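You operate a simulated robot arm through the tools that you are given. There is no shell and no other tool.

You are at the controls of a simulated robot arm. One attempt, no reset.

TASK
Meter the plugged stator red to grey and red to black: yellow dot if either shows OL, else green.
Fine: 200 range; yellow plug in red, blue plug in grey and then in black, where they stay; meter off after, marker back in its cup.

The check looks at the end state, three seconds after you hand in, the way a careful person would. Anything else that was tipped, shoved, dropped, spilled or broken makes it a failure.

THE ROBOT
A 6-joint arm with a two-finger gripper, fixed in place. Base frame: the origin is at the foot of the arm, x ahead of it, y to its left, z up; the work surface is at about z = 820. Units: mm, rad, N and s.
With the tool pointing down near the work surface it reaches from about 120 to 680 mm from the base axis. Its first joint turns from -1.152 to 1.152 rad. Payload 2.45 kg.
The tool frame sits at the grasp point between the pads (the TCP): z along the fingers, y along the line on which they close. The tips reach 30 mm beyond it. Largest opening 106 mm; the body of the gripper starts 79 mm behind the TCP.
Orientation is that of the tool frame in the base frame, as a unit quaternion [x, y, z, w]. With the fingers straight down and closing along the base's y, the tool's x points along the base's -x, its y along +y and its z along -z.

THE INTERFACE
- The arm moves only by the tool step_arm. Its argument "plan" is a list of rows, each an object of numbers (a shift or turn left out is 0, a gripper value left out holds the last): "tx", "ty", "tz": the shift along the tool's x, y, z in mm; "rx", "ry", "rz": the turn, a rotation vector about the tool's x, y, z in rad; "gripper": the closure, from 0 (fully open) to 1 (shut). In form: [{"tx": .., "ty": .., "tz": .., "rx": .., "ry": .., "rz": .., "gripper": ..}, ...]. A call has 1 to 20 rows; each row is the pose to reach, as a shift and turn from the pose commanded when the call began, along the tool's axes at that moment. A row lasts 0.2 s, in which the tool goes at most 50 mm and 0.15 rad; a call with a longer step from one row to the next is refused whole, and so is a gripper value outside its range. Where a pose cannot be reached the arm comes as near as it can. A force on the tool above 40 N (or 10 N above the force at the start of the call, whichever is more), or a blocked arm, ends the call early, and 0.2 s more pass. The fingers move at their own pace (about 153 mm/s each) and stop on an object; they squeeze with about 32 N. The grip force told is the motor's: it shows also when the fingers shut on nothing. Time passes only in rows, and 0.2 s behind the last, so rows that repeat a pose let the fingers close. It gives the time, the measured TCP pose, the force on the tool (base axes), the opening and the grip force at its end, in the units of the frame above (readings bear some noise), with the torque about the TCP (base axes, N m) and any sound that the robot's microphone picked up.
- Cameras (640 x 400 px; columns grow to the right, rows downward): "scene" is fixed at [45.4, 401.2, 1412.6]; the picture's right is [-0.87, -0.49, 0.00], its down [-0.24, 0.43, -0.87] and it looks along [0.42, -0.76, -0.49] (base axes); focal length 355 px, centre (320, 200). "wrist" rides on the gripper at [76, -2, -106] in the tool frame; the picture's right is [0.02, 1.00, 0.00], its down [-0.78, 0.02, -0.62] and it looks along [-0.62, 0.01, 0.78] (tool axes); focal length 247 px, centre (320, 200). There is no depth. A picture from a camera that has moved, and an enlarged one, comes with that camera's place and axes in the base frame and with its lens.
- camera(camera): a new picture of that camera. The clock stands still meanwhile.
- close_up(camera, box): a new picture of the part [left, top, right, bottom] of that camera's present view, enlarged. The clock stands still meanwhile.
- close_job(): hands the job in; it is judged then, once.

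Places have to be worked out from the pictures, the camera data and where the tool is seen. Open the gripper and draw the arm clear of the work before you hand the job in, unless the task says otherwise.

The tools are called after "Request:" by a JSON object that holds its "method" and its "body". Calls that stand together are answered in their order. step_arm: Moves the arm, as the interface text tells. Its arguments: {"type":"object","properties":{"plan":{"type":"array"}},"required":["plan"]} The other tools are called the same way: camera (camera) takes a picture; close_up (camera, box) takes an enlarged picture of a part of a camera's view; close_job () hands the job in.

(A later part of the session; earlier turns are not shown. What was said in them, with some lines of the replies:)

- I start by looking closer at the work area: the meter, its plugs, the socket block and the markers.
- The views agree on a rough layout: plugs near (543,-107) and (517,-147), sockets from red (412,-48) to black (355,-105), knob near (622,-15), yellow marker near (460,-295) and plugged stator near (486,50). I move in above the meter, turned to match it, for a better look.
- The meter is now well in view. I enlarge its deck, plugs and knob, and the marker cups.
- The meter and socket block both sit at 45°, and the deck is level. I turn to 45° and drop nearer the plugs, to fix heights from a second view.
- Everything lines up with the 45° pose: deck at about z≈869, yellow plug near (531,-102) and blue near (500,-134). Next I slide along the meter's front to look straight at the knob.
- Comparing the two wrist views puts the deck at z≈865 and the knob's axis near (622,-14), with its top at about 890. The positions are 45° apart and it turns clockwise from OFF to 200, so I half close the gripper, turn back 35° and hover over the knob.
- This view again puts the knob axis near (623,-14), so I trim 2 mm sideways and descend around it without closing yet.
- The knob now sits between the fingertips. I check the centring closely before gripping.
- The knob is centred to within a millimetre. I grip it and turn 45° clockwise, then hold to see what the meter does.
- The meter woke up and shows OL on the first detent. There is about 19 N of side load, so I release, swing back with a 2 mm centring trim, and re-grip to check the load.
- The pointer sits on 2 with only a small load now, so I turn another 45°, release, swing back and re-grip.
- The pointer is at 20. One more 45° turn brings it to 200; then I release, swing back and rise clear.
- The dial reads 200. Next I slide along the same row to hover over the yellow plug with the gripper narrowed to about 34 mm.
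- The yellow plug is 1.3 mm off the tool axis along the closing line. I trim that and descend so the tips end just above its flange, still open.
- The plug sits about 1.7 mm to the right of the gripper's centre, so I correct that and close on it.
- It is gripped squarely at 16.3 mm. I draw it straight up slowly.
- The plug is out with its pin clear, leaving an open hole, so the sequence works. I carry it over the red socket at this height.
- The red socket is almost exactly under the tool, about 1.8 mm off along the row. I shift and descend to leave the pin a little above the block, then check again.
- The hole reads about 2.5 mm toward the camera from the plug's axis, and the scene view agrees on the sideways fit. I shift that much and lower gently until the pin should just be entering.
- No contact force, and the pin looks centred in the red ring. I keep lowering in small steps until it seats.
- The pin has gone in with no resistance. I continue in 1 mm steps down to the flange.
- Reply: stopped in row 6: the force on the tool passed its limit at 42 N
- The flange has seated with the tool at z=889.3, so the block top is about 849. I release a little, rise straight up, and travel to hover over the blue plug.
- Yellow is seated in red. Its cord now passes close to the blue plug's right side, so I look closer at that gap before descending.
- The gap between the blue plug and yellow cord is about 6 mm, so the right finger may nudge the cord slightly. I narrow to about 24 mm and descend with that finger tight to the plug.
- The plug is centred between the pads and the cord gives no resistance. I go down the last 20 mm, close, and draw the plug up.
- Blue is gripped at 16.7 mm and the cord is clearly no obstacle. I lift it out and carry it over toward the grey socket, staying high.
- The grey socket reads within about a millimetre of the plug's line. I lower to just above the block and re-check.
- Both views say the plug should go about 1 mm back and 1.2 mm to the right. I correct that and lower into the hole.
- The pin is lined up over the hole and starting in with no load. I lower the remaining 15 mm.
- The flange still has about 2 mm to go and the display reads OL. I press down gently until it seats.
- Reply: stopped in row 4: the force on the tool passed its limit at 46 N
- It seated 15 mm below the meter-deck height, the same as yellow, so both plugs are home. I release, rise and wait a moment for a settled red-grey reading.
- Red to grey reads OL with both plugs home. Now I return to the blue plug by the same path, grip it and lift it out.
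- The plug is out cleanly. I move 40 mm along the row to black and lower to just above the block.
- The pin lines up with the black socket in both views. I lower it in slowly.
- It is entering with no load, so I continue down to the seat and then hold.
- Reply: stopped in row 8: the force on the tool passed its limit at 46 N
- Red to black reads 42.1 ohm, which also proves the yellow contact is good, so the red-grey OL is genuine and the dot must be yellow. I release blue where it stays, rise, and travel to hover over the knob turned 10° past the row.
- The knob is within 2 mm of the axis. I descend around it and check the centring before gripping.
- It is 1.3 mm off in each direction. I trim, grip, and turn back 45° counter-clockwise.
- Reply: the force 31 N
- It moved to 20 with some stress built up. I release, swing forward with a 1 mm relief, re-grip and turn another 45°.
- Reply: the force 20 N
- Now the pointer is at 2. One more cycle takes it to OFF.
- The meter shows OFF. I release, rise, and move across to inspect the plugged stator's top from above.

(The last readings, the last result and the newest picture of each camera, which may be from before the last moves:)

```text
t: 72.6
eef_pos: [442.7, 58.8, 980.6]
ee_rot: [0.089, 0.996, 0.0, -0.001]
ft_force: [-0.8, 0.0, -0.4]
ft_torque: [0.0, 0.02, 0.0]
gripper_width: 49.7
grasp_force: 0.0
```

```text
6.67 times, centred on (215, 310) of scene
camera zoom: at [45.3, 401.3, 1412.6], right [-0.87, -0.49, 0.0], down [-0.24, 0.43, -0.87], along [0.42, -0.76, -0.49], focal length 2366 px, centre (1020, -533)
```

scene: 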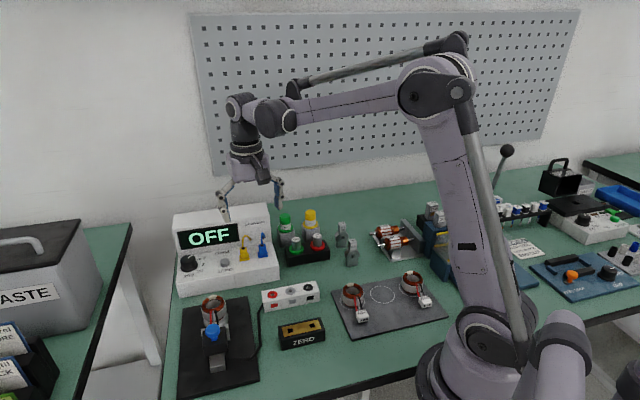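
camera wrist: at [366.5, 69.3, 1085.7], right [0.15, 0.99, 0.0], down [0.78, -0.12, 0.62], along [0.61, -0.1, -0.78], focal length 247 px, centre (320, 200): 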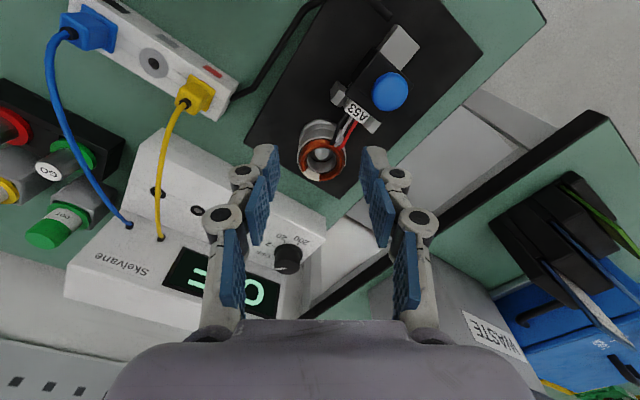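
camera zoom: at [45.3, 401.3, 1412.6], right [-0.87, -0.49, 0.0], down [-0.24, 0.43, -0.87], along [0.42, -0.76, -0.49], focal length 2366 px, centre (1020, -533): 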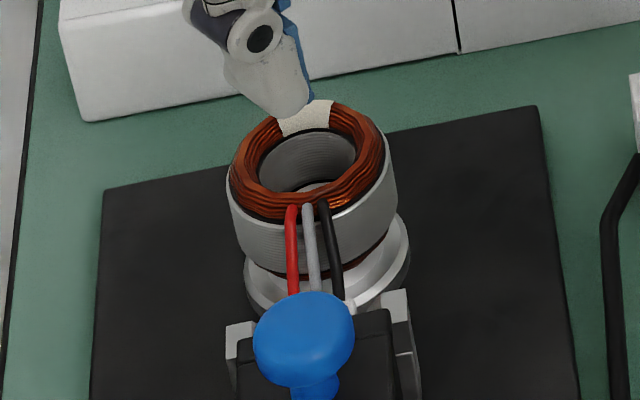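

The white pad on the coil's top, toward the meter, is the dot place. I shift sideways toward the markers to get a second bearing on its height.

Request:
{"method": "step_arm", "body": {"plan": [{"ty": -30}, {"ty": -65}, {"ty": -90}, {"ty": -90}, {"ty": -90}]}}

Request:
{"method": "camera", "body": {"camera": "wrist"}}

Request:
{"method": "close_up", "body": {"camera": "wrist", "box": [360, 80, 500, 185]}}

Request:
{"method": "close_up", "body": {"camera": "scene", "box": [180, 285, 250, 335]}}

```text
t: 73.8
eef_pos: [425.4, -31.7, 980.2]
ee_rot: [0.088, 0.996, 0.0, -0.001]
ft_force: [0.1, 1.0, -0.3]
ft_torque: [-0.01, 0.02, -0.01]
gripper_width: 49.9
grasp_force: 0.0
```

```text
taken
camera wrist: at [349.7, -19.9, 1085.6], right [0.15, 0.99, 0.0], down [0.78, -0.12, 0.62], along [0.61, -0.1, -0.78], focal length 247 px, centre (320, 200)
```

wrist: 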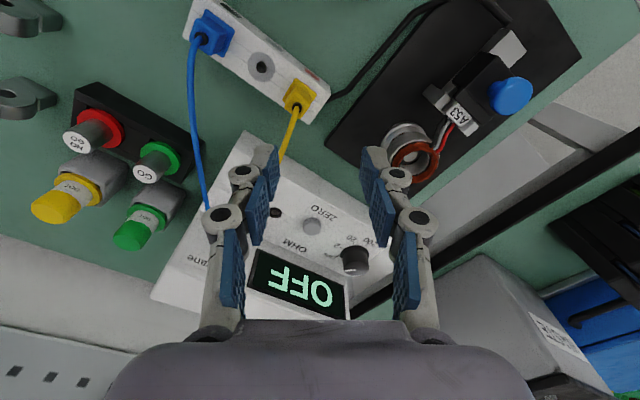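

```text
3.81 times, centred on (430, 132) of wrist
camera zoom: at [349.7, -19.9, 1085.6], right [0.15, 0.99, 0.0], down [0.78, -0.12, 0.62], along [0.61, -0.1, -0.78], focal length 941 px, centre (-99, 457)
```

zoom: 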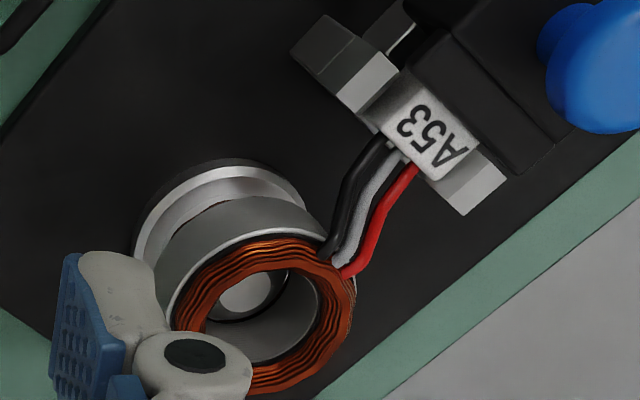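

```text
8.00 times, centred on (215, 310) of scene
camera zoom: at [45.4, 401.2, 1412.6], right [-0.87, -0.49, 0.0], down [-0.24, 0.43, -0.87], along [0.42, -0.76, -0.49], focal length 2840 px, centre (1160, -680)
```

zoom: 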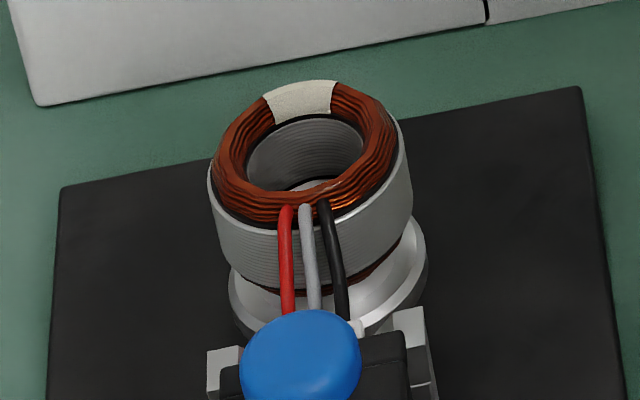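

Two bearings agree: coil centre (483.4,51.5), top z≈875.5, and white pad centre about (496.3,38.8). Now I move to look at the marker cups, turning to 45°.

Request:
{"method": "step_arm", "body": {"plan": [{"ty": -37, "tx": -6.5, "rz": 0.1}, {"ty": -74, "tx": -13, "rz": 0.2}, {"ty": -111, "tx": -20, "rz": 0.3}, {"ty": -148, "tx": -26, "rz": 0.4}, {"ty": -185, "tx": -33, "rz": 0.5}, {"ty": -220, "tx": -39, "rz": 0.607}, {"ty": -220, "tx": -39, "rz": 0.607}, {"ty": -220, "tx": -39, "rz": 0.607}]}}

Request:
{"method": "camera", "body": {"camera": "wrist"}}

Request:
{"method": "close_up", "body": {"camera": "wrist", "box": [220, 80, 420, 220]}}

Request:
{"method": "close_up", "body": {"camera": "scene", "box": [260, 195, 360, 275]}}

```text
t: 75.6
eef_pos: [424.6, -253.4, 980.6]
ee_rot: [0.382, 0.924, 0.0, -0.001]
ft_force: [0.3, 0.6, -0.3]
ft_torque: [0.01, -0.06, -0.01]
gripper_width: 49.6
grasp_force: 0.1
```

```text
taken
camera wrist: at [369.1, -201.1, 1086.6], right [0.69, 0.72, 0.0], down [0.57, -0.54, 0.62], along [0.45, -0.43, -0.78], focal length 247 px, centre (320, 200)
```

wrist: 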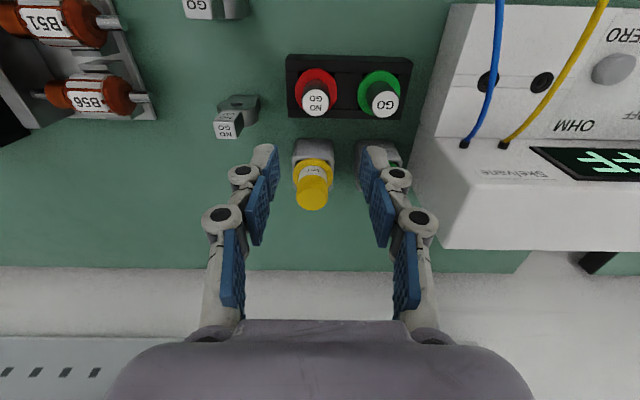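

```text
2.86 times, centred on (320, 150) of wrist
camera zoom: at [369.1, -201.1, 1086.6], right [0.69, 0.72, 0.0], down [0.57, -0.54, 0.62], along [0.45, -0.43, -0.78], focal length 706 px, centre (320, 343)
```

zoom: 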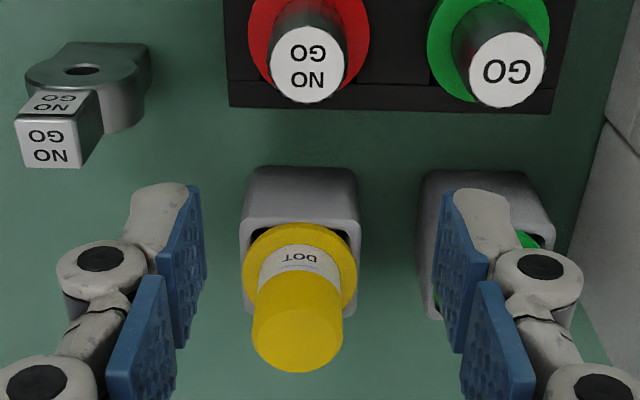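

```text
5.00 times, centred on (310, 235) of scene
camera zoom: at [45.4, 401.2, 1412.6], right [-0.87, -0.49, 0.0], down [-0.24, 0.43, -0.87], along [0.42, -0.76, -0.49], focal length 1775 px, centre (370, 25)
```

zoom: 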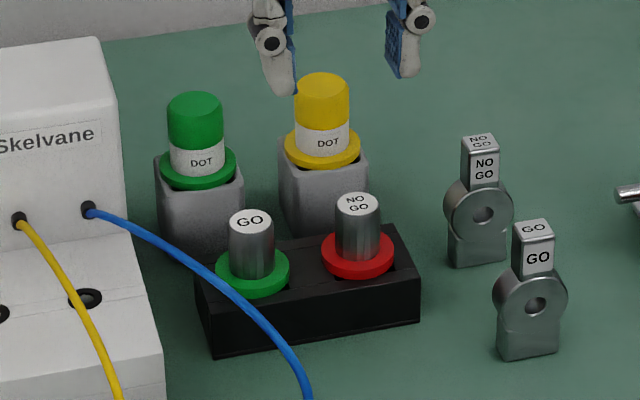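

The yellow marker sits in its cup with a collar, near tool x≈-64. I move over it at this height for a second bearing.

Request:
{"method": "step_arm", "body": {"plan": [{"tx": -30, "ty": -4}, {"tx": -60, "ty": -7.3}, {"tx": -60, "ty": -7.3}, {"tx": -60, "ty": -7.3}]}}

Request:
{"method": "close_up", "body": {"camera": "wrist", "box": [220, 50, 420, 190]}}

Request:
{"method": "close_up", "body": {"camera": "scene", "box": [260, 195, 360, 275]}}

```text
t: 76.6
eef_pos: [462.2, -301.1, 981.4]
ee_rot: [0.381, 0.925, 0.0, -0.001]
ft_force: [0.3, -0.1, 0.2]
ft_torque: [0.02, 0.0, 0.0]
gripper_width: 49.9
grasp_force: 0.0
```

```text
2.86 times, centred on (320, 120) of wrist
camera zoom: at [407.0, -247.9, 1086.2], right [0.69, 0.72, 0.0], down [0.57, -0.54, 0.62], along [0.45, -0.43, -0.78], focal length 706 px, centre (320, 429)
```

zoom: 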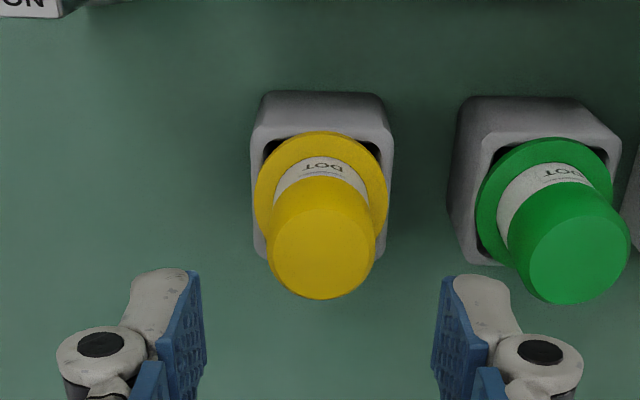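

```text
5.00 times, centred on (310, 235) of scene
camera zoom: at [45.4, 401.2, 1412.6], right [-0.87, -0.49, 0.0], down [-0.24, 0.43, -0.87], along [0.42, -0.76, -0.49], focal length 1775 px, centre (370, 25)
```

zoom: 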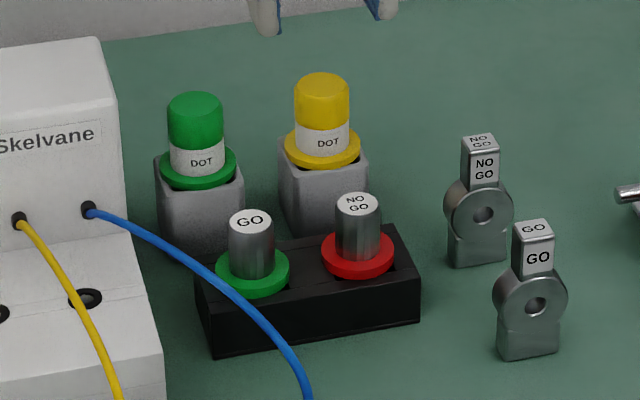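

From the two bearings, the marker's axis is 7.5 mm further back, its collar top at z≈864 and its cap top at z≈903. I shift over it and descend with the fingers open, tips ending just above the collar.

Request:
{"method": "step_arm", "body": {"plan": [{"tx": -7.5, "ty": -0.3}, {"tx": -7.5, "ty": -0.3, "tz": 20}, {"tx": -7.5, "ty": -0.3, "tz": 40}, {"tx": -7.5, "ty": -0.3, "tz": 55}, {"tx": -7.5, "ty": -0.3, "tz": 55}]}}

Request:
{"method": "close_up", "body": {"camera": "wrist", "box": [200, 80, 440, 230]}}

Request:
{"method": "close_up", "body": {"camera": "scene", "box": [260, 185, 360, 275]}}

```text
t: 77.8
eef_pos: [465.5, -305.7, 923.8]
ee_rot: [0.381, 0.925, 0.0, 0.0]
ft_force: [-0.7, 0.0, -0.5]
ft_torque: [-0.03, 0.0, 0.03]
gripper_width: 49.8
grasp_force: 0.0
```

```text
2.67 times, centred on (320, 155) of wrist
camera zoom: at [410.9, -253.9, 1030.2], right [0.69, 0.72, 0.0], down [0.57, -0.54, 0.62], along [0.45, -0.43, -0.78], focal length 659 px, centre (320, 320)
```

zoom: 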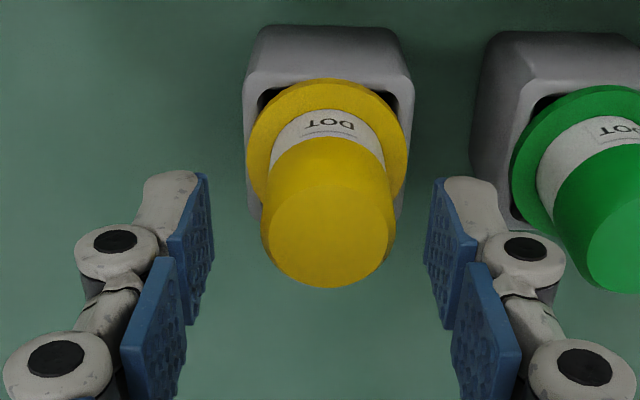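

```text
4.44 times, centred on (310, 230) of scene
camera zoom: at [45.4, 401.2, 1412.6], right [-0.87, -0.49, 0.0], down [-0.24, 0.43, -0.87], along [0.42, -0.76, -0.49], focal length 1578 px, centre (364, 67)
```

zoom: 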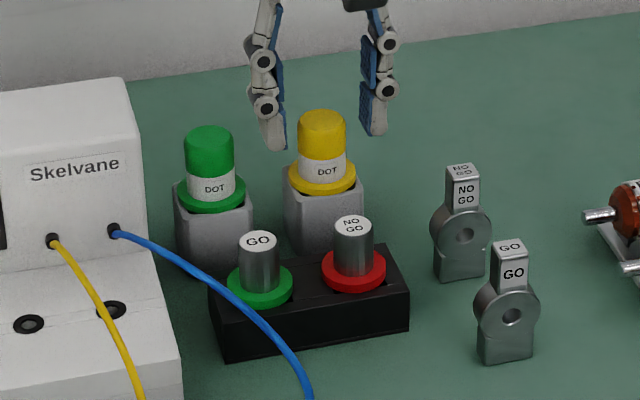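

Depth is right and the marker is about 1.4 mm to the right of centre. I correct, go down 25 mm and close on it.

Request:
{"method": "step_arm", "body": {"plan": [{"ty": 1.4, "tz": 8}, {"ty": 1.4, "tz": 17}, {"ty": 1.4, "tz": 24.5}, {"ty": 1.4, "tz": 24.5}, {"ty": 1.4, "tz": 24.5, "gripper": 1}, {"ty": 1.4, "tz": 24.5}, {"ty": 1.4, "tz": 24.5}]}}

Request:
{"method": "close_up", "body": {"camera": "wrist", "box": [200, 80, 440, 230]}}

Request:
{"method": "close_up", "body": {"camera": "scene", "box": [260, 185, 360, 275]}}

```text
t: 79.4
eef_pos: [468.2, -306.0, 901.7]
ee_rot: [0.382, 0.924, 0.001, 0.0]
ft_force: [0.3, 0.7, 0.3]
ft_torque: [-0.01, 0.03, 0.01]
gripper_width: 28.3
grasp_force: 32.0
```

```text
2.67 times, centred on (320, 155) of wrist
camera zoom: at [412.5, -253.1, 1006.7], right [0.69, 0.72, 0.0], down [0.57, -0.54, 0.62], along [0.45, -0.43, -0.78], focal length 659 px, centre (320, 320)
```

zoom: 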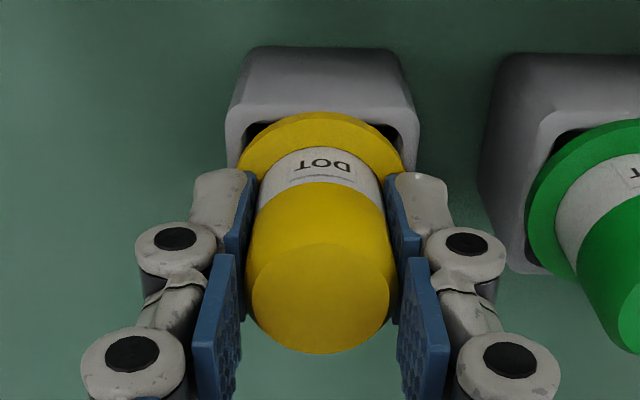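

```text
4.44 times, centred on (310, 230) of scene
camera zoom: at [45.4, 401.2, 1412.6], right [-0.87, -0.49, 0.0], down [-0.24, 0.43, -0.87], along [0.42, -0.76, -0.49], focal length 1578 px, centre (364, 67)
```

zoom: 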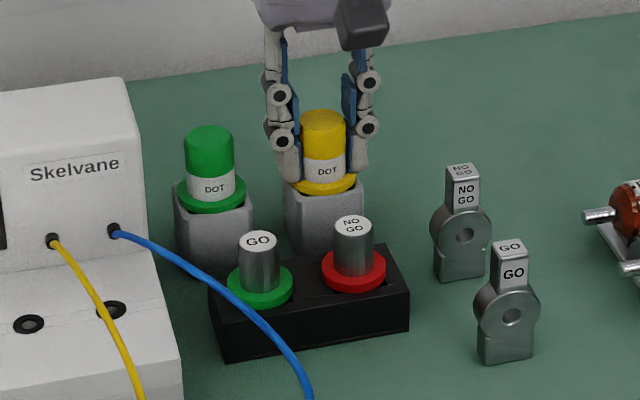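

The marker is gripped at 28.3 mm. I lift it straight out and look for its tip.

Request:
{"method": "step_arm", "body": {"plan": [{"tz": -6}, {"tz": -16}, {"tz": -30}, {"tz": -48}, {"tz": -66}, {"tz": -84}, {"tz": -100}, {"tz": -100}]}}

Request:
{"method": "close_up", "body": {"camera": "scene", "box": [260, 165, 360, 265]}}

Request:
{"method": "close_up", "body": {"camera": "wrist", "box": [200, 30, 440, 230]}}

```text
t: 81.2
eef_pos: [468.3, -304.5, 1001.6]
ee_rot: [0.382, 0.924, 0.0, -0.001]
ft_force: [-1.1, -0.1, 0.4]
ft_torque: [0.02, -0.03, 0.0]
gripper_width: 28.6
grasp_force: 31.9
```

```text
4.00 times, centred on (310, 215) of scene
camera zoom: at [45.4, 401.2, 1412.6], right [-0.87, -0.49, 0.0], down [-0.24, 0.43, -0.87], along [0.42, -0.76, -0.49], focal length 1420 px, centre (360, 140)
```

zoom: 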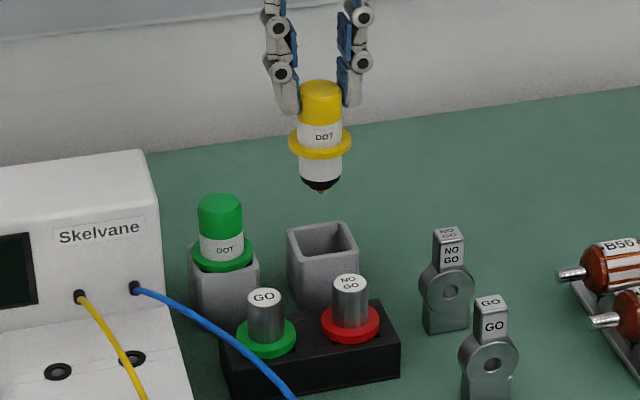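

```text
2.00 times, centred on (320, 130) of wrist
camera zoom: at [412.8, -252.5, 1106.9], right [0.69, 0.72, 0.0], down [0.57, -0.54, 0.62], along [0.45, -0.43, -0.78], focal length 494 px, centre (320, 340)
```

zoom: 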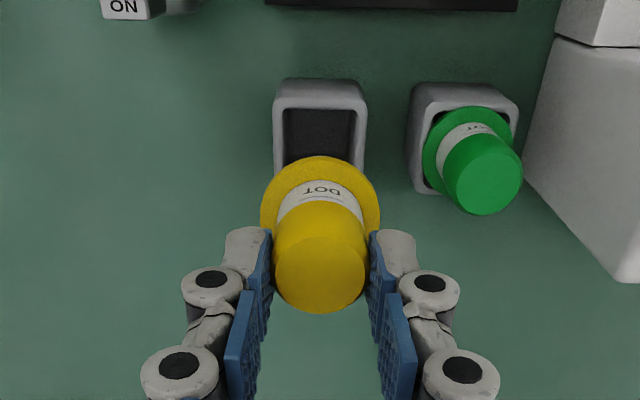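

The marker came out, with its tip about 38 mm below the collar, but it seems to have slid down in the fingers by around 25 mm. I hold still over the cup to see whether it is still creeping.

Request:
{"method": "step_arm", "body": {"plan": [{"tz": 0}, {"tz": 0}]}}

Request:
{"method": "close_up", "body": {"camera": "scene", "box": [280, 165, 340, 225]}}

Request:
{"method": "close_up", "body": {"camera": "wrist", "box": [200, 30, 440, 230]}}

```text
t: 81.8
eef_pos: [468.5, -304.1, 1000.9]
ee_rot: [0.381, 0.925, 0.0, -0.001]
ft_force: [-0.5, -0.3, 0.3]
ft_torque: [-0.03, -0.01, 0.01]
gripper_width: 28.4
grasp_force: 32.1
```

```text
6.67 times, centred on (310, 195) of scene
camera zoom: at [45.4, 401.2, 1412.6], right [-0.87, -0.49, 0.0], down [-0.24, 0.43, -0.87], along [0.42, -0.76, -0.49], focal length 2366 px, centre (387, 233)
```

zoom: 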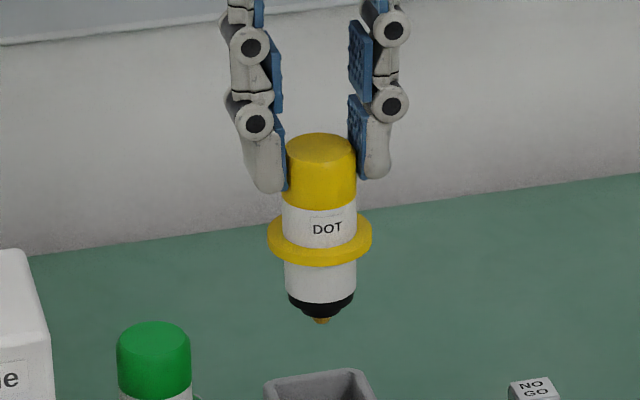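

```text
2.00 times, centred on (320, 130) of wrist
camera zoom: at [412.8, -252.6, 1106.6], right [0.69, 0.72, 0.0], down [0.57, -0.54, 0.62], along [0.45, -0.43, -0.78], focal length 494 px, centre (320, 340)
```

zoom: 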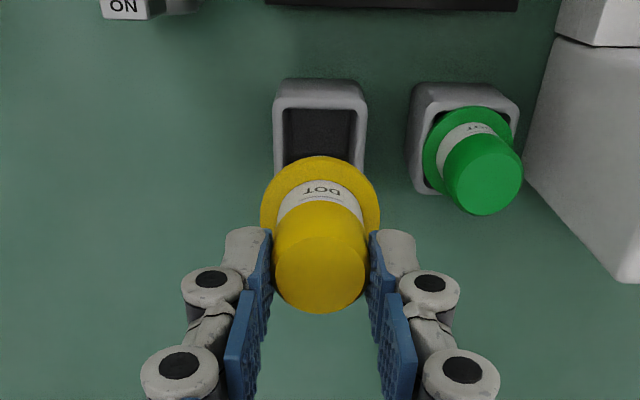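

It is not creeping. Before leaving the cup I test the hold with a quick small lift and return.

Request:
{"method": "step_arm", "body": {"plan": [{"tz": -15}, {"tz": -30}, {"tz": -15}, {"tz": 0}, {"tz": 0}]}}

Request:
{"method": "close_up", "body": {"camera": "wrist", "box": [200, 30, 440, 230]}}

```text
t: 83.0
eef_pos: [468.3, -305.1, 999.0]
ee_rot: [0.381, 0.925, 0.001, -0.001]
ft_force: [0.3, 0.2, -0.2]
ft_torque: [0.02, -0.02, 0.05]
gripper_width: 28.5
grasp_force: 32.4
```

```text
2.00 times, centred on (320, 130) of wrist
camera zoom: at [413.4, -253.6, 1105.2], right [0.69, 0.72, 0.0], down [0.57, -0.54, 0.62], along [0.45, -0.43, -0.78], focal length 494 px, centre (320, 340)
```

zoom: 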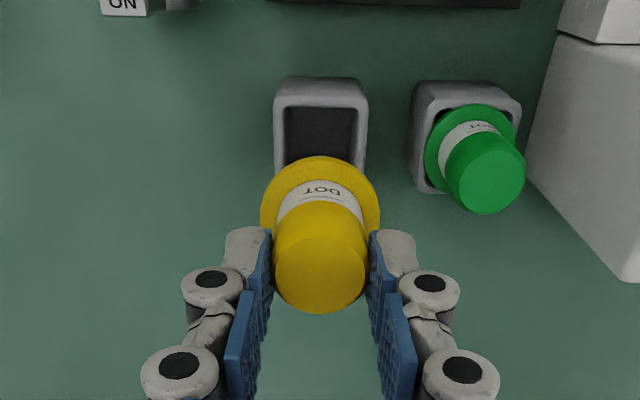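

The hold is stable: marker axis on the tool, tip about 99 mm below the TCP. I raise a further 50 mm and carry it gently toward the stator, stopping above the white pad.

Request:
{"method": "step_arm", "body": {"plan": [{"tz": -15}, {"tz": -35}, {"tz": -50, "tx": 5, "ty": 6}, {"tz": -50, "tx": 20, "ty": 23.6}, {"tz": -50, "tx": 37, "ty": 43.6}, {"tz": -50, "tx": 54, "ty": 63.7}, {"tz": -50, "tx": 72, "ty": 85}, {"tz": -50, "tx": 90, "ty": 106}, {"tz": -50, "tx": 108, "ty": 127}, {"tz": -50, "tx": 126, "ty": 148.6}, {"tz": -50, "tx": 144, "ty": 170}, {"tz": -50, "tx": 162, "ty": 191}, {"tz": -50, "tx": 180, "ty": 212}, {"tz": -50, "tx": 198, "ty": 233.5}, {"tz": -50, "tx": 213, "ty": 251}, {"tz": -50, "tx": 222.9, "ty": 262.9}, {"tz": -40, "tx": 222.9, "ty": 262.9}, {"tz": -25, "tx": 222.9, "ty": 262.9}, {"tz": -15, "tx": 222.9, "ty": 262.9}, {"tz": -15, "tx": 222.9, "ty": 262.9}]}}

Request:
{"method": "close_up", "body": {"camera": "scene", "box": [165, 205, 285, 345]}}

Request:
{"method": "close_up", "body": {"camera": "wrist", "box": [200, 30, 440, 230]}}

```text
t: 87.2
eef_pos: [496.7, 37.6, 1015.5]
ee_rot: [0.381, 0.925, 0.0, 0.0]
ft_force: [0.1, 0.1, -0.2]
ft_torque: [0.0, 0.01, -0.01]
gripper_width: 28.5
grasp_force: 31.7
```

```text
2.86 times, centred on (225, 275) of scene
camera zoom: at [45.4, 401.2, 1412.6], right [-0.87, -0.49, 0.0], down [-0.24, 0.43, -0.87], along [0.42, -0.76, -0.49], focal length 1014 px, centre (591, -14)
```

zoom: 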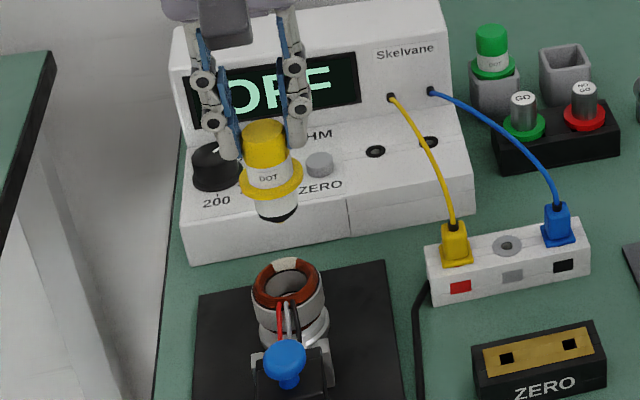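

```text
2.00 times, centred on (320, 130) of wrist
camera zoom: at [440.1, 90.4, 1120.6], right [0.69, 0.72, 0.0], down [0.57, -0.54, 0.62], along [0.45, -0.43, -0.78], focal length 494 px, centre (320, 340)
```

zoom: 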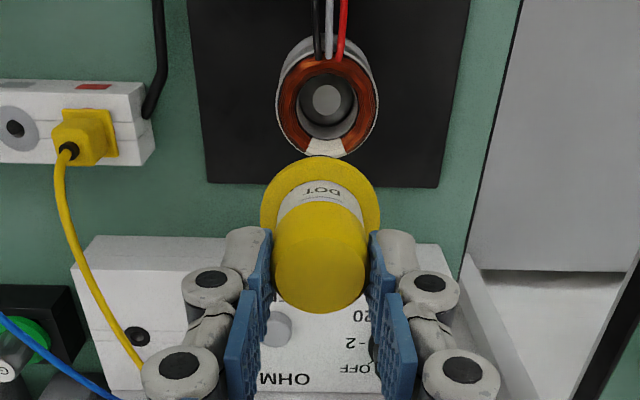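

It arrived over the stator, gripped the same. I zoom in to check the marker for tilt and compare its tip with the white pad.

Request:
{"method": "close_up", "body": {"camera": "scene", "box": [225, 235, 295, 320]}}

Request:
{"method": "close_up", "body": {"camera": "wrist", "box": [270, 40, 370, 120]}}

```text
4.71 times, centred on (260, 278) of scene
camera zoom: at [45.4, 401.2, 1412.6], right [-0.87, -0.49, 0.0], down [-0.24, 0.43, -0.87], along [0.42, -0.76, -0.49], focal length 1670 px, centre (602, -165)
```

zoom: 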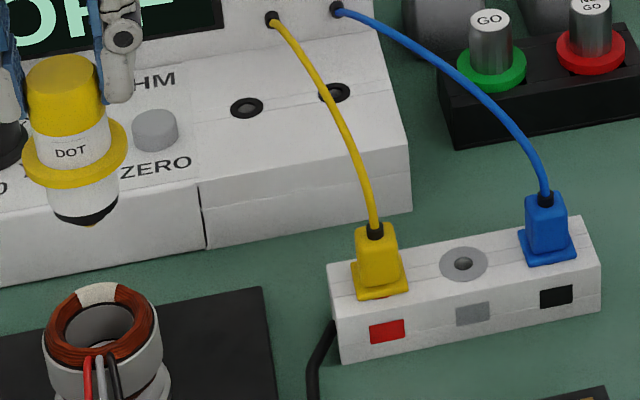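

```text
5.00 times, centred on (320, 80) of wrist
camera zoom: at [440.1, 90.4, 1120.6], right [0.69, 0.72, 0.0], down [0.57, -0.54, 0.62], along [0.45, -0.43, -0.78], focal length 1235 px, centre (320, 800)
```

zoom: 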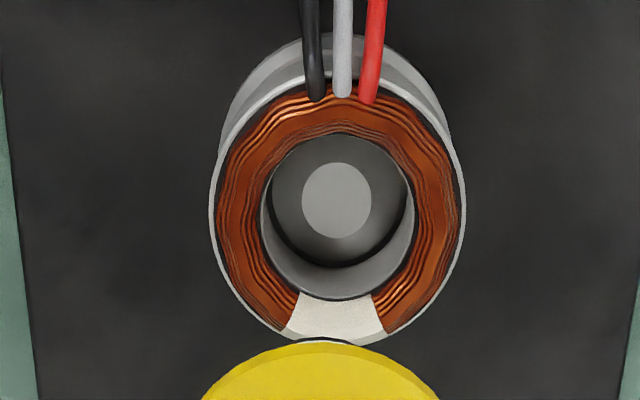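

Both views say the pad is about 2.2 mm further along the row; depth matches. I shift and lower to leave the tip several millimetres above the pad.

Request:
{"method": "step_arm", "body": {"plan": [{"ty": 2.2, "tz": 5}, {"ty": 2.2, "tz": 13}, {"ty": 2.2, "tz": 22}, {"ty": 2.2, "tz": 30}, {"ty": 2.2, "tz": 30}, {"ty": 2.2, "tz": 30}]}}

Request:
{"method": "close_up", "body": {"camera": "scene", "box": [190, 260, 250, 320]}}

Request:
{"method": "close_up", "body": {"camera": "wrist", "box": [240, 40, 400, 180]}}

```text
t: 88.6
eef_pos: [497.0, 40.6, 985.8]
ee_rot: [0.382, 0.924, 0.0, -0.001]
ft_force: [0.1, 0.3, 0.3]
ft_torque: [0.0, 0.03, -0.01]
gripper_width: 28.4
grasp_force: 32.6
```

```text
6.67 times, centred on (220, 290) of scene
camera zoom: at [45.4, 401.2, 1412.6], right [-0.87, -0.49, 0.0], down [-0.24, 0.43, -0.87], along [0.42, -0.76, -0.49], focal length 2366 px, centre (987, -400)
```

zoom: 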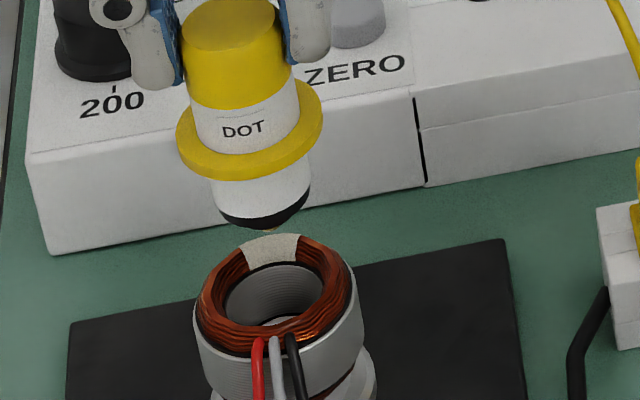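

```text
2.86 times, centred on (320, 110) of wrist
camera zoom: at [440.8, 92.0, 1091.2], right [0.69, 0.72, 0.0], down [0.57, -0.54, 0.62], along [0.45, -0.43, -0.78], focal length 706 px, centre (320, 457)
```

zoom: 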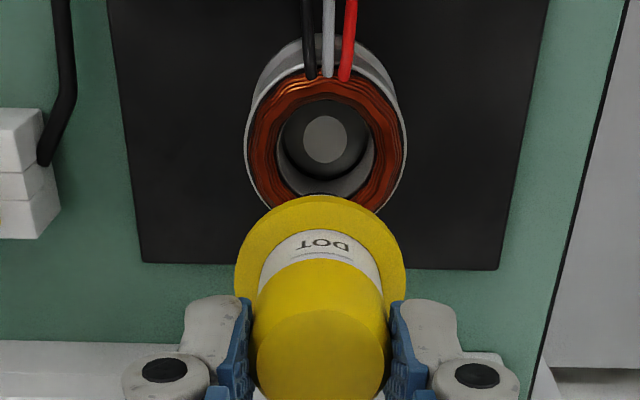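

The tip is closing on the pad and the sideways alignment looks right. I lower 5 mm more and look again before touching.

Request:
{"method": "step_arm", "body": {"plan": [{"tz": 2}, {"tz": 4}, {"tz": 5}, {"tz": 5}]}}

Request:
{"method": "close_up", "body": {"camera": "scene", "box": [200, 275, 240, 315]}}

Request:
{"method": "close_up", "body": {"camera": "wrist", "box": [260, 50, 380, 130]}}

```text
t: 89.6
eef_pos: [496.2, 39.2, 980.4]
ee_rot: [0.381, 0.925, 0.001, -0.001]
ft_force: [-0.7, 1.6, -1.1]
ft_torque: [-0.02, 0.0, -0.02]
gripper_width: 28.4
grasp_force: 32.0
```

```text
10.00 times, centred on (220, 295) of scene
camera zoom: at [45.4, 401.2, 1412.6], right [-0.87, -0.49, 0.0], down [-0.24, 0.43, -0.87], along [0.42, -0.76, -0.49], focal length 3550 px, centre (1320, -750)
```

zoom: 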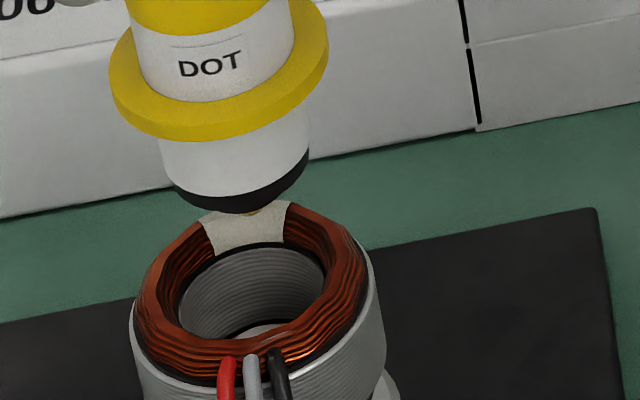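

```text
5.00 times, centred on (320, 90) of wrist
camera zoom: at [440.9, 91.8, 1085.7], right [0.69, 0.72, 0.0], down [0.57, -0.54, 0.62], along [0.45, -0.43, -0.78], focal length 1235 px, centre (320, 750)
```

zoom: 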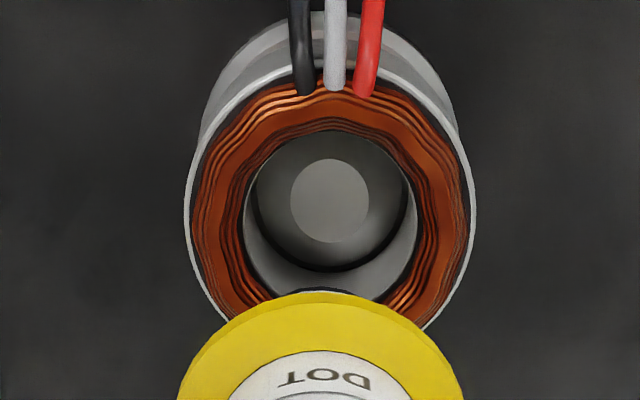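

The tip now overlaps the white pad in the scene view, with about 4–5 mm left to fall onto its centre. I go down in small steps and watch the force.

Request:
{"method": "step_arm", "body": {"plan": [{"tz": 1}, {"tz": 2}, {"tz": 2.5}]}}

Request:
{"method": "close_up", "body": {"camera": "scene", "box": [205, 280, 235, 310]}}

```text
t: 90.4
eef_pos: [495.1, 39.3, 978.9]
ee_rot: [0.382, 0.924, 0.0, -0.001]
ft_force: [0.8, 0.0, 21.9]
ft_torque: [-0.03, 0.04, -0.01]
gripper_width: 28.6
grasp_force: 32.5
```

```text
13.33 times, centred on (220, 295) of scene
camera zoom: at [45.0, 401.2, 1412.6], right [-0.87, -0.49, 0.0], down [-0.24, 0.43, -0.87], along [0.42, -0.76, -0.49], focal length 4733 px, centre (1653, -1067)
```

zoom: 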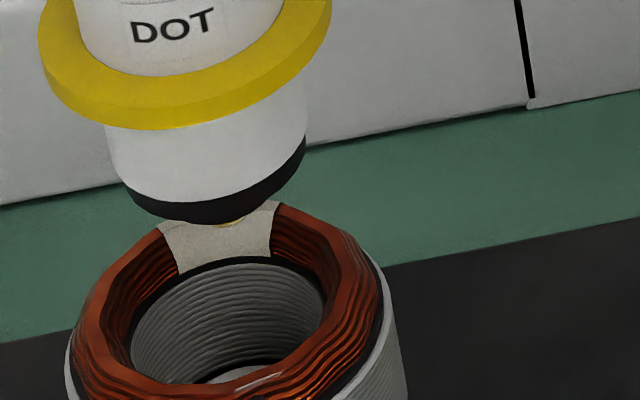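

It touched with 22 N, tip resting on the white pad. I lift straight off and look for the dot.

Request:
{"method": "step_arm", "body": {"plan": [{"tz": -3}, {"tz": -12}, {"tz": -25}, {"tz": -40}, {"tz": -40}]}}

Request:
{"method": "close_up", "body": {"camera": "scene", "box": [195, 260, 245, 310]}}

Request:
{"method": "close_up", "body": {"camera": "wrist", "box": [270, 40, 370, 130]}}

```text
t: 91.6
eef_pos: [496.0, 39.4, 1018.4]
ee_rot: [0.381, 0.925, 0.001, -0.001]
ft_force: [-0.5, -1.2, -0.4]
ft_torque: [0.0, 0.01, 0.0]
gripper_width: 28.7
grasp_force: 31.9
```

```text
8.00 times, centred on (220, 285) of scene
camera zoom: at [45.4, 401.2, 1412.6], right [-0.87, -0.49, 0.0], down [-0.24, 0.43, -0.87], along [0.42, -0.76, -0.49], focal length 2840 px, centre (1120, -480)
```

zoom: 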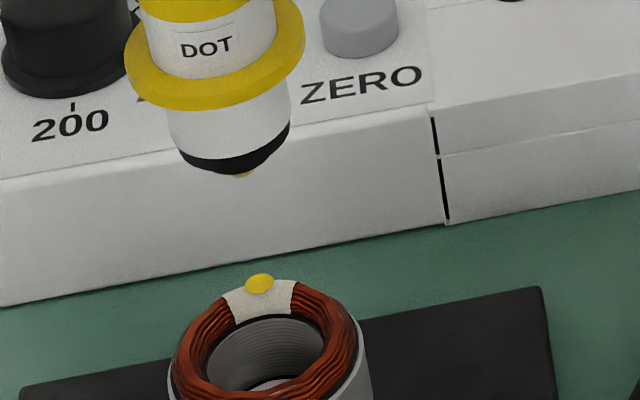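

```text
4.44 times, centred on (320, 85) of wrist
camera zoom: at [441.0, 91.7, 1124.2], right [0.69, 0.72, 0.0], down [0.57, -0.54, 0.62], along [0.45, -0.43, -0.78], focal length 1098 px, centre (320, 711)
```

zoom: 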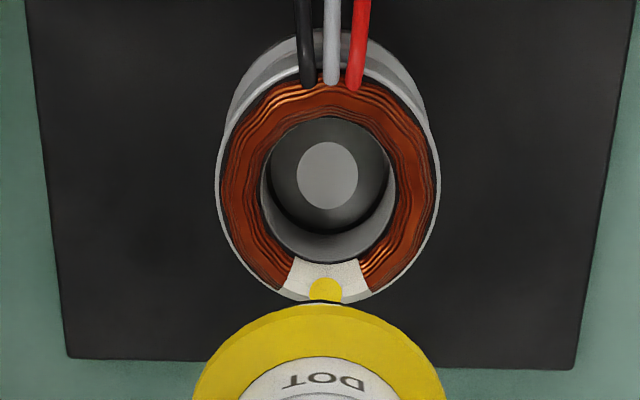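

There is a clear yellow dot on the white pad. I raise the marker and carry it back the same way to above its cup.

Request:
{"method": "step_arm", "body": {"plan": [{"tz": -15}, {"tz": -33}, {"tz": -33, "tx": -10, "ty": -12}, {"tz": -33, "tx": -25, "ty": -30}, {"tz": -33, "tx": -42, "ty": -50}, {"tz": -33, "tx": -60, "ty": -71}, {"tz": -33, "tx": -78, "ty": -93}, {"tz": -33, "tx": -96, "ty": -114}, {"tz": -33, "tx": -114, "ty": -136}, {"tz": -33, "tx": -132, "ty": -157}, {"tz": -33, "tx": -150, "ty": -178}, {"tz": -33, "tx": -168, "ty": -200}, {"tz": -33, "tx": -186, "ty": -221}, {"tz": -33, "tx": -203, "ty": -241.5}, {"tz": -33, "tx": -215, "ty": -256}, {"tz": -33, "tx": -222.9, "ty": -265.1}, {"tz": -15, "tx": -222.9, "ty": -265.1}, {"tz": 5, "tx": -222.9, "ty": -265.1}, {"tz": 17, "tx": -222.9, "ty": -265.1}, {"tz": 17, "tx": -222.9, "ty": -265.1}]}}

Request:
{"method": "close_up", "body": {"camera": "scene", "box": [270, 175, 350, 255]}}

Request:
{"method": "close_up", "body": {"camera": "wrist", "box": [200, 30, 440, 230]}}

```text
t: 95.8
eef_pos: [467.0, -306.4, 1001.0]
ee_rot: [0.38, 0.925, 0.0, -0.001]
ft_force: [0.8, 0.9, 0.2]
ft_torque: [-0.02, 0.01, 0.03]
gripper_width: 28.6
grasp_force: 31.9
```

```text
5.00 times, centred on (310, 215) of scene
camera zoom: at [45.4, 401.2, 1412.6], right [-0.87, -0.49, 0.0], down [-0.24, 0.43, -0.87], along [0.42, -0.76, -0.49], focal length 1775 px, centre (370, 125)
```

zoom: 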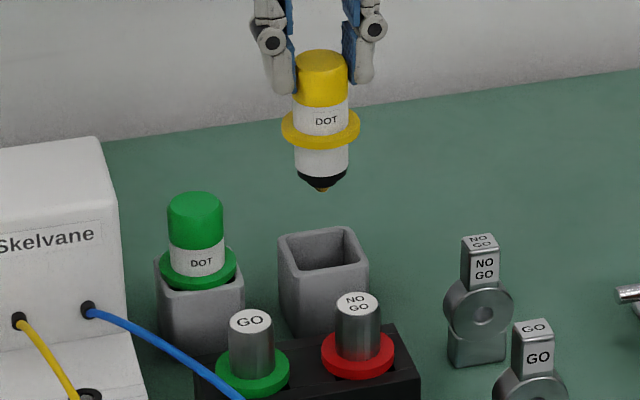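

```text
2.00 times, centred on (320, 130) of wrist
camera zoom: at [412.5, -253.1, 1106.4], right [0.69, 0.72, 0.0], down [0.57, -0.54, 0.62], along [0.45, -0.43, -0.78], focal length 494 px, centre (320, 340)
```

zoom: 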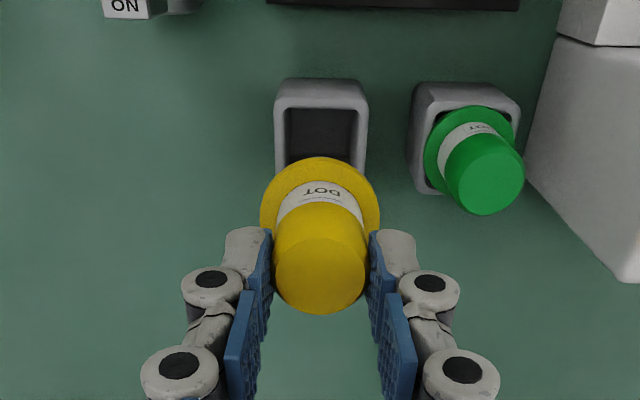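

It is exactly over its cup, gripped as before. I lower it to just above the seat.

Request:
{"method": "step_arm", "body": {"plan": [{"tz": 12}, {"tz": 26}, {"tz": 40}, {"tz": 52}, {"tz": 62}, {"tz": 68}, {"tz": 68}]}}

Request:
{"method": "close_up", "body": {"camera": "scene", "box": [270, 185, 350, 265]}}

Request:
{"method": "close_up", "body": {"camera": "wrist", "box": [200, 30, 440, 230]}}

```text
t: 97.4
eef_pos: [467.9, -305.6, 932.3]
ee_rot: [0.381, 0.924, 0.001, -0.001]
ft_force: [0.5, 0.1, 0.0]
ft_torque: [-0.02, 0.01, 0.01]
gripper_width: 28.5
grasp_force: 32.2
```

```text
5.00 times, centred on (310, 225) of scene
camera zoom: at [45.4, 401.2, 1412.6], right [-0.87, -0.49, 0.0], down [-0.24, 0.43, -0.87], along [0.42, -0.76, -0.49], focal length 1775 px, centre (370, 75)
```

zoom: 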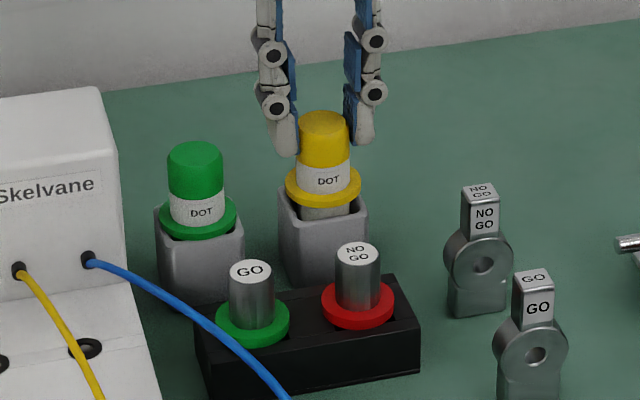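

```text
2.00 times, centred on (320, 130) of wrist
camera zoom: at [412.4, -253.5, 1037.9], right [0.69, 0.72, 0.0], down [0.57, -0.54, 0.62], along [0.45, -0.43, -0.78], focal length 494 px, centre (320, 340)
```

zoom: 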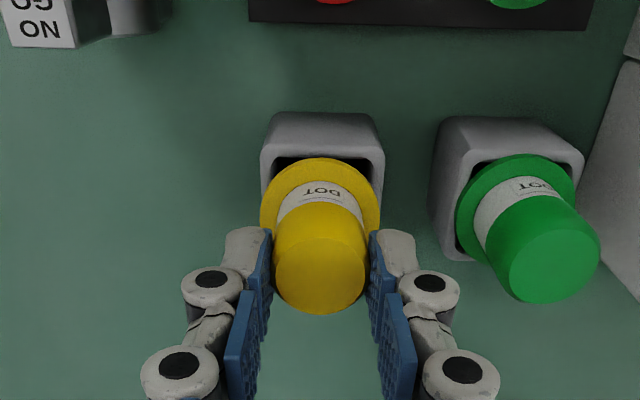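

The body is inside the cup, with the collar about 8 mm above the rim. I ease it down until it rests.

Request:
{"method": "step_arm", "body": {"plan": [{"tz": 2}, {"tz": 4}, {"tz": 5.5}, {"tz": 7}, {"tz": 7}]}}

Request:
{"method": "close_up", "body": {"camera": "scene", "box": [270, 185, 350, 265]}}

```text
t: 98.6
eef_pos: [468.5, -305.2, 925.7]
ee_rot: [0.382, 0.924, 0.0, 0.0]
ft_force: [0.8, 0.4, -0.6]
ft_torque: [0.0, 0.0, -0.03]
gripper_width: 28.3
grasp_force: 31.9
```

```text
5.00 times, centred on (310, 225) of scene
camera zoom: at [45.4, 401.2, 1412.6], right [-0.87, -0.49, 0.0], down [-0.24, 0.43, -0.87], along [0.42, -0.76, -0.49], focal length 1775 px, centre (370, 75)
```

zoom: 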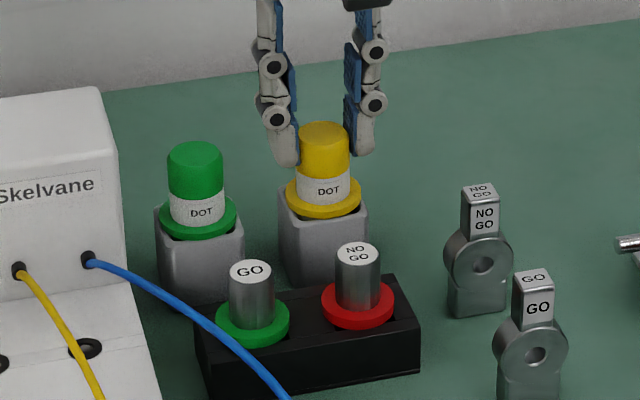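

The marker sits at its original height to within about a millimetre. I ease down 1.5 mm more, then open slowly.

Request:
{"method": "step_arm", "body": {"plan": [{"tz": 0.8}, {"tz": 1.5}, {"tz": 1.5}]}}

Request:
{"method": "close_up", "body": {"camera": "scene", "box": [260, 195, 360, 275]}}

```text
t: 99.4
eef_pos: [468.0, -306.1, 925.2]
ee_rot: [0.381, 0.924, 0.0, 0.0]
ft_force: [0.7, 0.0, 17.0]
ft_torque: [0.03, -0.06, 0.0]
gripper_width: 28.4
grasp_force: 31.6
```

```text
5.00 times, centred on (310, 235) of scene
camera zoom: at [45.1, 401.4, 1412.5], right [-0.87, -0.49, 0.0], down [-0.24, 0.43, -0.87], along [0.42, -0.76, -0.49], focal length 1775 px, centre (370, 25)
```

zoom: 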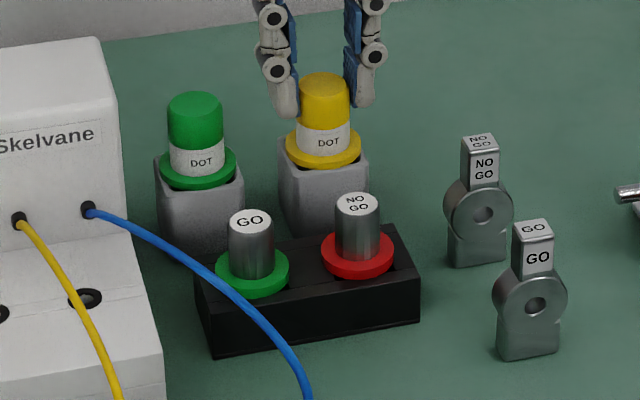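

It is seated, with 17 N felt, and looks as it did at the start. I relieve the push, open to 50 mm, and rise straight up.

Request:
{"method": "step_arm", "body": {"plan": [{"tz": -0.8}, {"tz": -0.8, "gripper": 0.53}, {"tz": -0.8}, {"tz": -0.8}, {"tz": -12}, {"tz": -30}, {"tz": -55}, {"tz": -85}, {"tz": -120}, {"tz": -120}]}}

Request:
{"method": "close_up", "body": {"camera": "scene", "box": [260, 195, 360, 275]}}

Request:
{"method": "camera", "body": {"camera": "wrist"}}

```text
t: 101.6
eef_pos: [468.1, -305.0, 1045.4]
ee_rot: [0.381, 0.924, -0.001, -0.001]
ft_force: [-0.1, 0.5, -0.2]
ft_torque: [0.02, -0.04, -0.04]
gripper_width: 49.9
grasp_force: 0.1
```

```text
5.00 times, centred on (310, 235) of scene
camera zoom: at [45.4, 401.2, 1412.6], right [-0.87, -0.49, 0.0], down [-0.24, 0.43, -0.87], along [0.42, -0.76, -0.49], focal length 1775 px, centre (370, 25)
```

zoom: 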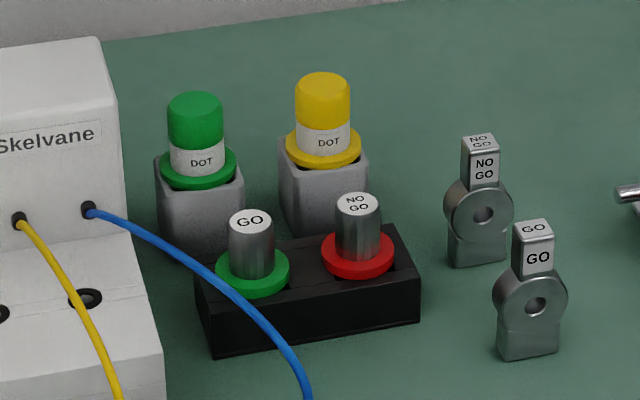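

```text
taken
camera wrist: at [412.3, -253.1, 1151.7], right [0.69, 0.72, 0.0], down [0.57, -0.54, 0.62], along [0.45, -0.43, -0.78], focal length 247 px, centre (320, 200)
```

wrist: 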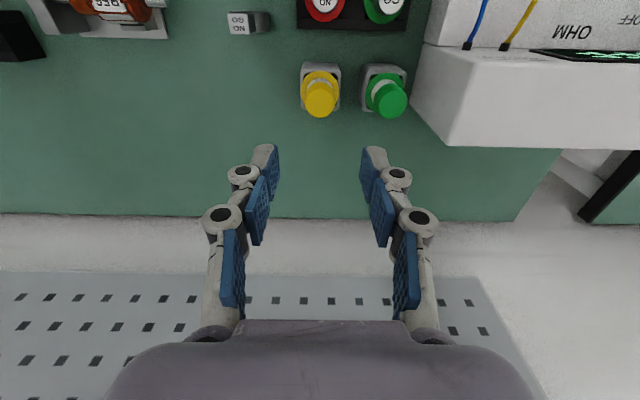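

The marker stands in its cup as before. I draw the arm back to about where it started, with the gripper fully open.

Request:
{"method": "step_arm", "body": {"plan": [{"tz": -30}, {"tz": -60, "tx": 20, "ty": 6, "rz": -0.06, "gripper": 0}, {"tz": -90, "tx": 55, "ty": 16, "rz": -0.15}, {"tz": -90, "tx": 95, "ty": 27, "rz": -0.25}, {"tz": -90, "tx": 135, "ty": 38, "rz": -0.35}, {"tz": -90, "tx": 175, "ty": 50, "rz": -0.45}, {"tz": -90, "tx": 215, "ty": 61, "rz": -0.55}, {"tz": -90, "tx": 255, "ty": 72, "rz": -0.65}, {"tz": -90, "tx": 290, "ty": 82, "rz": -0.75}, {"tz": -90, "tx": 320, "ty": 91, "rz": -0.785}, {"tz": -90, "tx": 320, "ty": 91, "rz": -0.785}]}}

Request:
{"method": "camera", "body": {"camera": "scene"}}

Request:
{"method": "close_up", "body": {"camera": "scene", "box": [165, 195, 345, 325]}}

Request:
{"method": "close_up", "body": {"camera": "scene", "box": [190, 280, 250, 330]}}

Request:
{"method": "camera", "body": {"camera": "wrist"}}

```text
t: 104.0
eef_pos: [306.5, -17.0, 1135.4]
ee_rot: [-0.002, 1.0, 0.001, -0.001]
ft_force: [-0.2, 0.1, 0.4]
ft_torque: [0.01, 0.01, -0.01]
gripper_width: 105.9
grasp_force: 0.1
```

```text
taken
```

scene: 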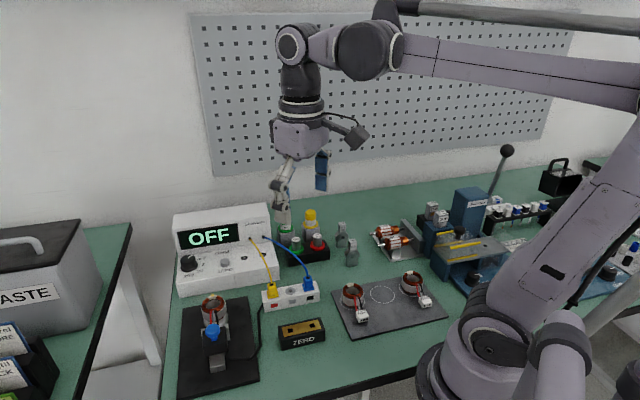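

```text
3.08 times, centred on (255, 260) of scene
camera zoom: at [45.3, 401.3, 1412.6], right [-0.87, -0.49, 0.0], down [-0.24, 0.43, -0.87], along [0.42, -0.76, -0.49], focal length 1092 px, centre (520, 15)
```

zoom: 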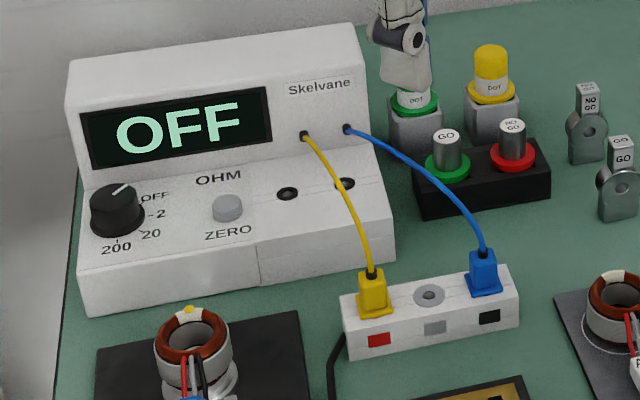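

```text
8.00 times, centred on (220, 305) of scene
camera zoom: at [45.3, 401.3, 1412.6], right [-0.87, -0.49, 0.0], down [-0.24, 0.43, -0.87], along [0.42, -0.76, -0.49], focal length 2840 px, centre (1120, -640)
```

zoom: 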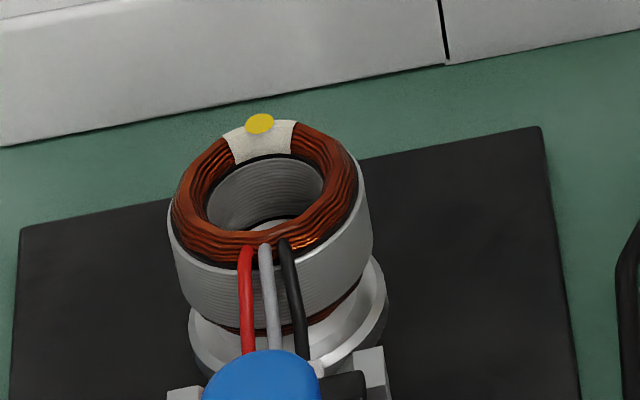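

```text
taken
camera wrist: at [228.9, -18.4, 1240.1], right [-0.02, 1.0, 0.0], down [0.78, 0.02, 0.62], along [0.62, 0.02, -0.78], focal length 247 px, centre (320, 200)
```

wrist: 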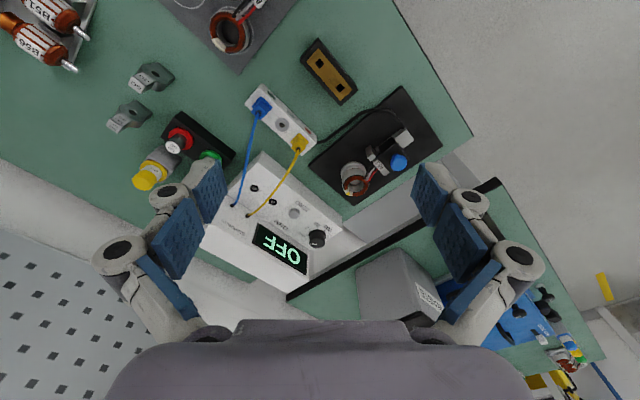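

Everything checks out:
- **Readings:** red to grey read OL and red to black read 42.1 ohm, so the plugged stator has a yellow dot on its white pad.
- **Plugs:** yellow is in red and blue is in black.
- **Rest:** the meter is off, the marker is in its cup, and the arm is clear and open.

I hand in the job.

Request:
{"method": "close_job", "body": {}}

```text
The job is handed in.
```

The plugged stator (A53) got a yellow dot, because red to grey read OL on the 200 range. Red to black read 42.1 ohm.

- **Plugs:** the yellow plug is in red. The blue plug was in grey for the first reading and is now in black, where it stays.
- **Dot:** it is on the white pad on top of the coil, about 2.5 mm off the pad's centre toward the outer edge.
- **Meter and marker:** the meter is off, and the yellow marker is back in its cup.
- **Marker slip:** the marker slid about 25 mm in the gripper when I lifted it out, but it held for the rest and was not dropped.

I saw nothing else moved or tipped in the final pictures. The arm is back near its starting position with the gripper open.
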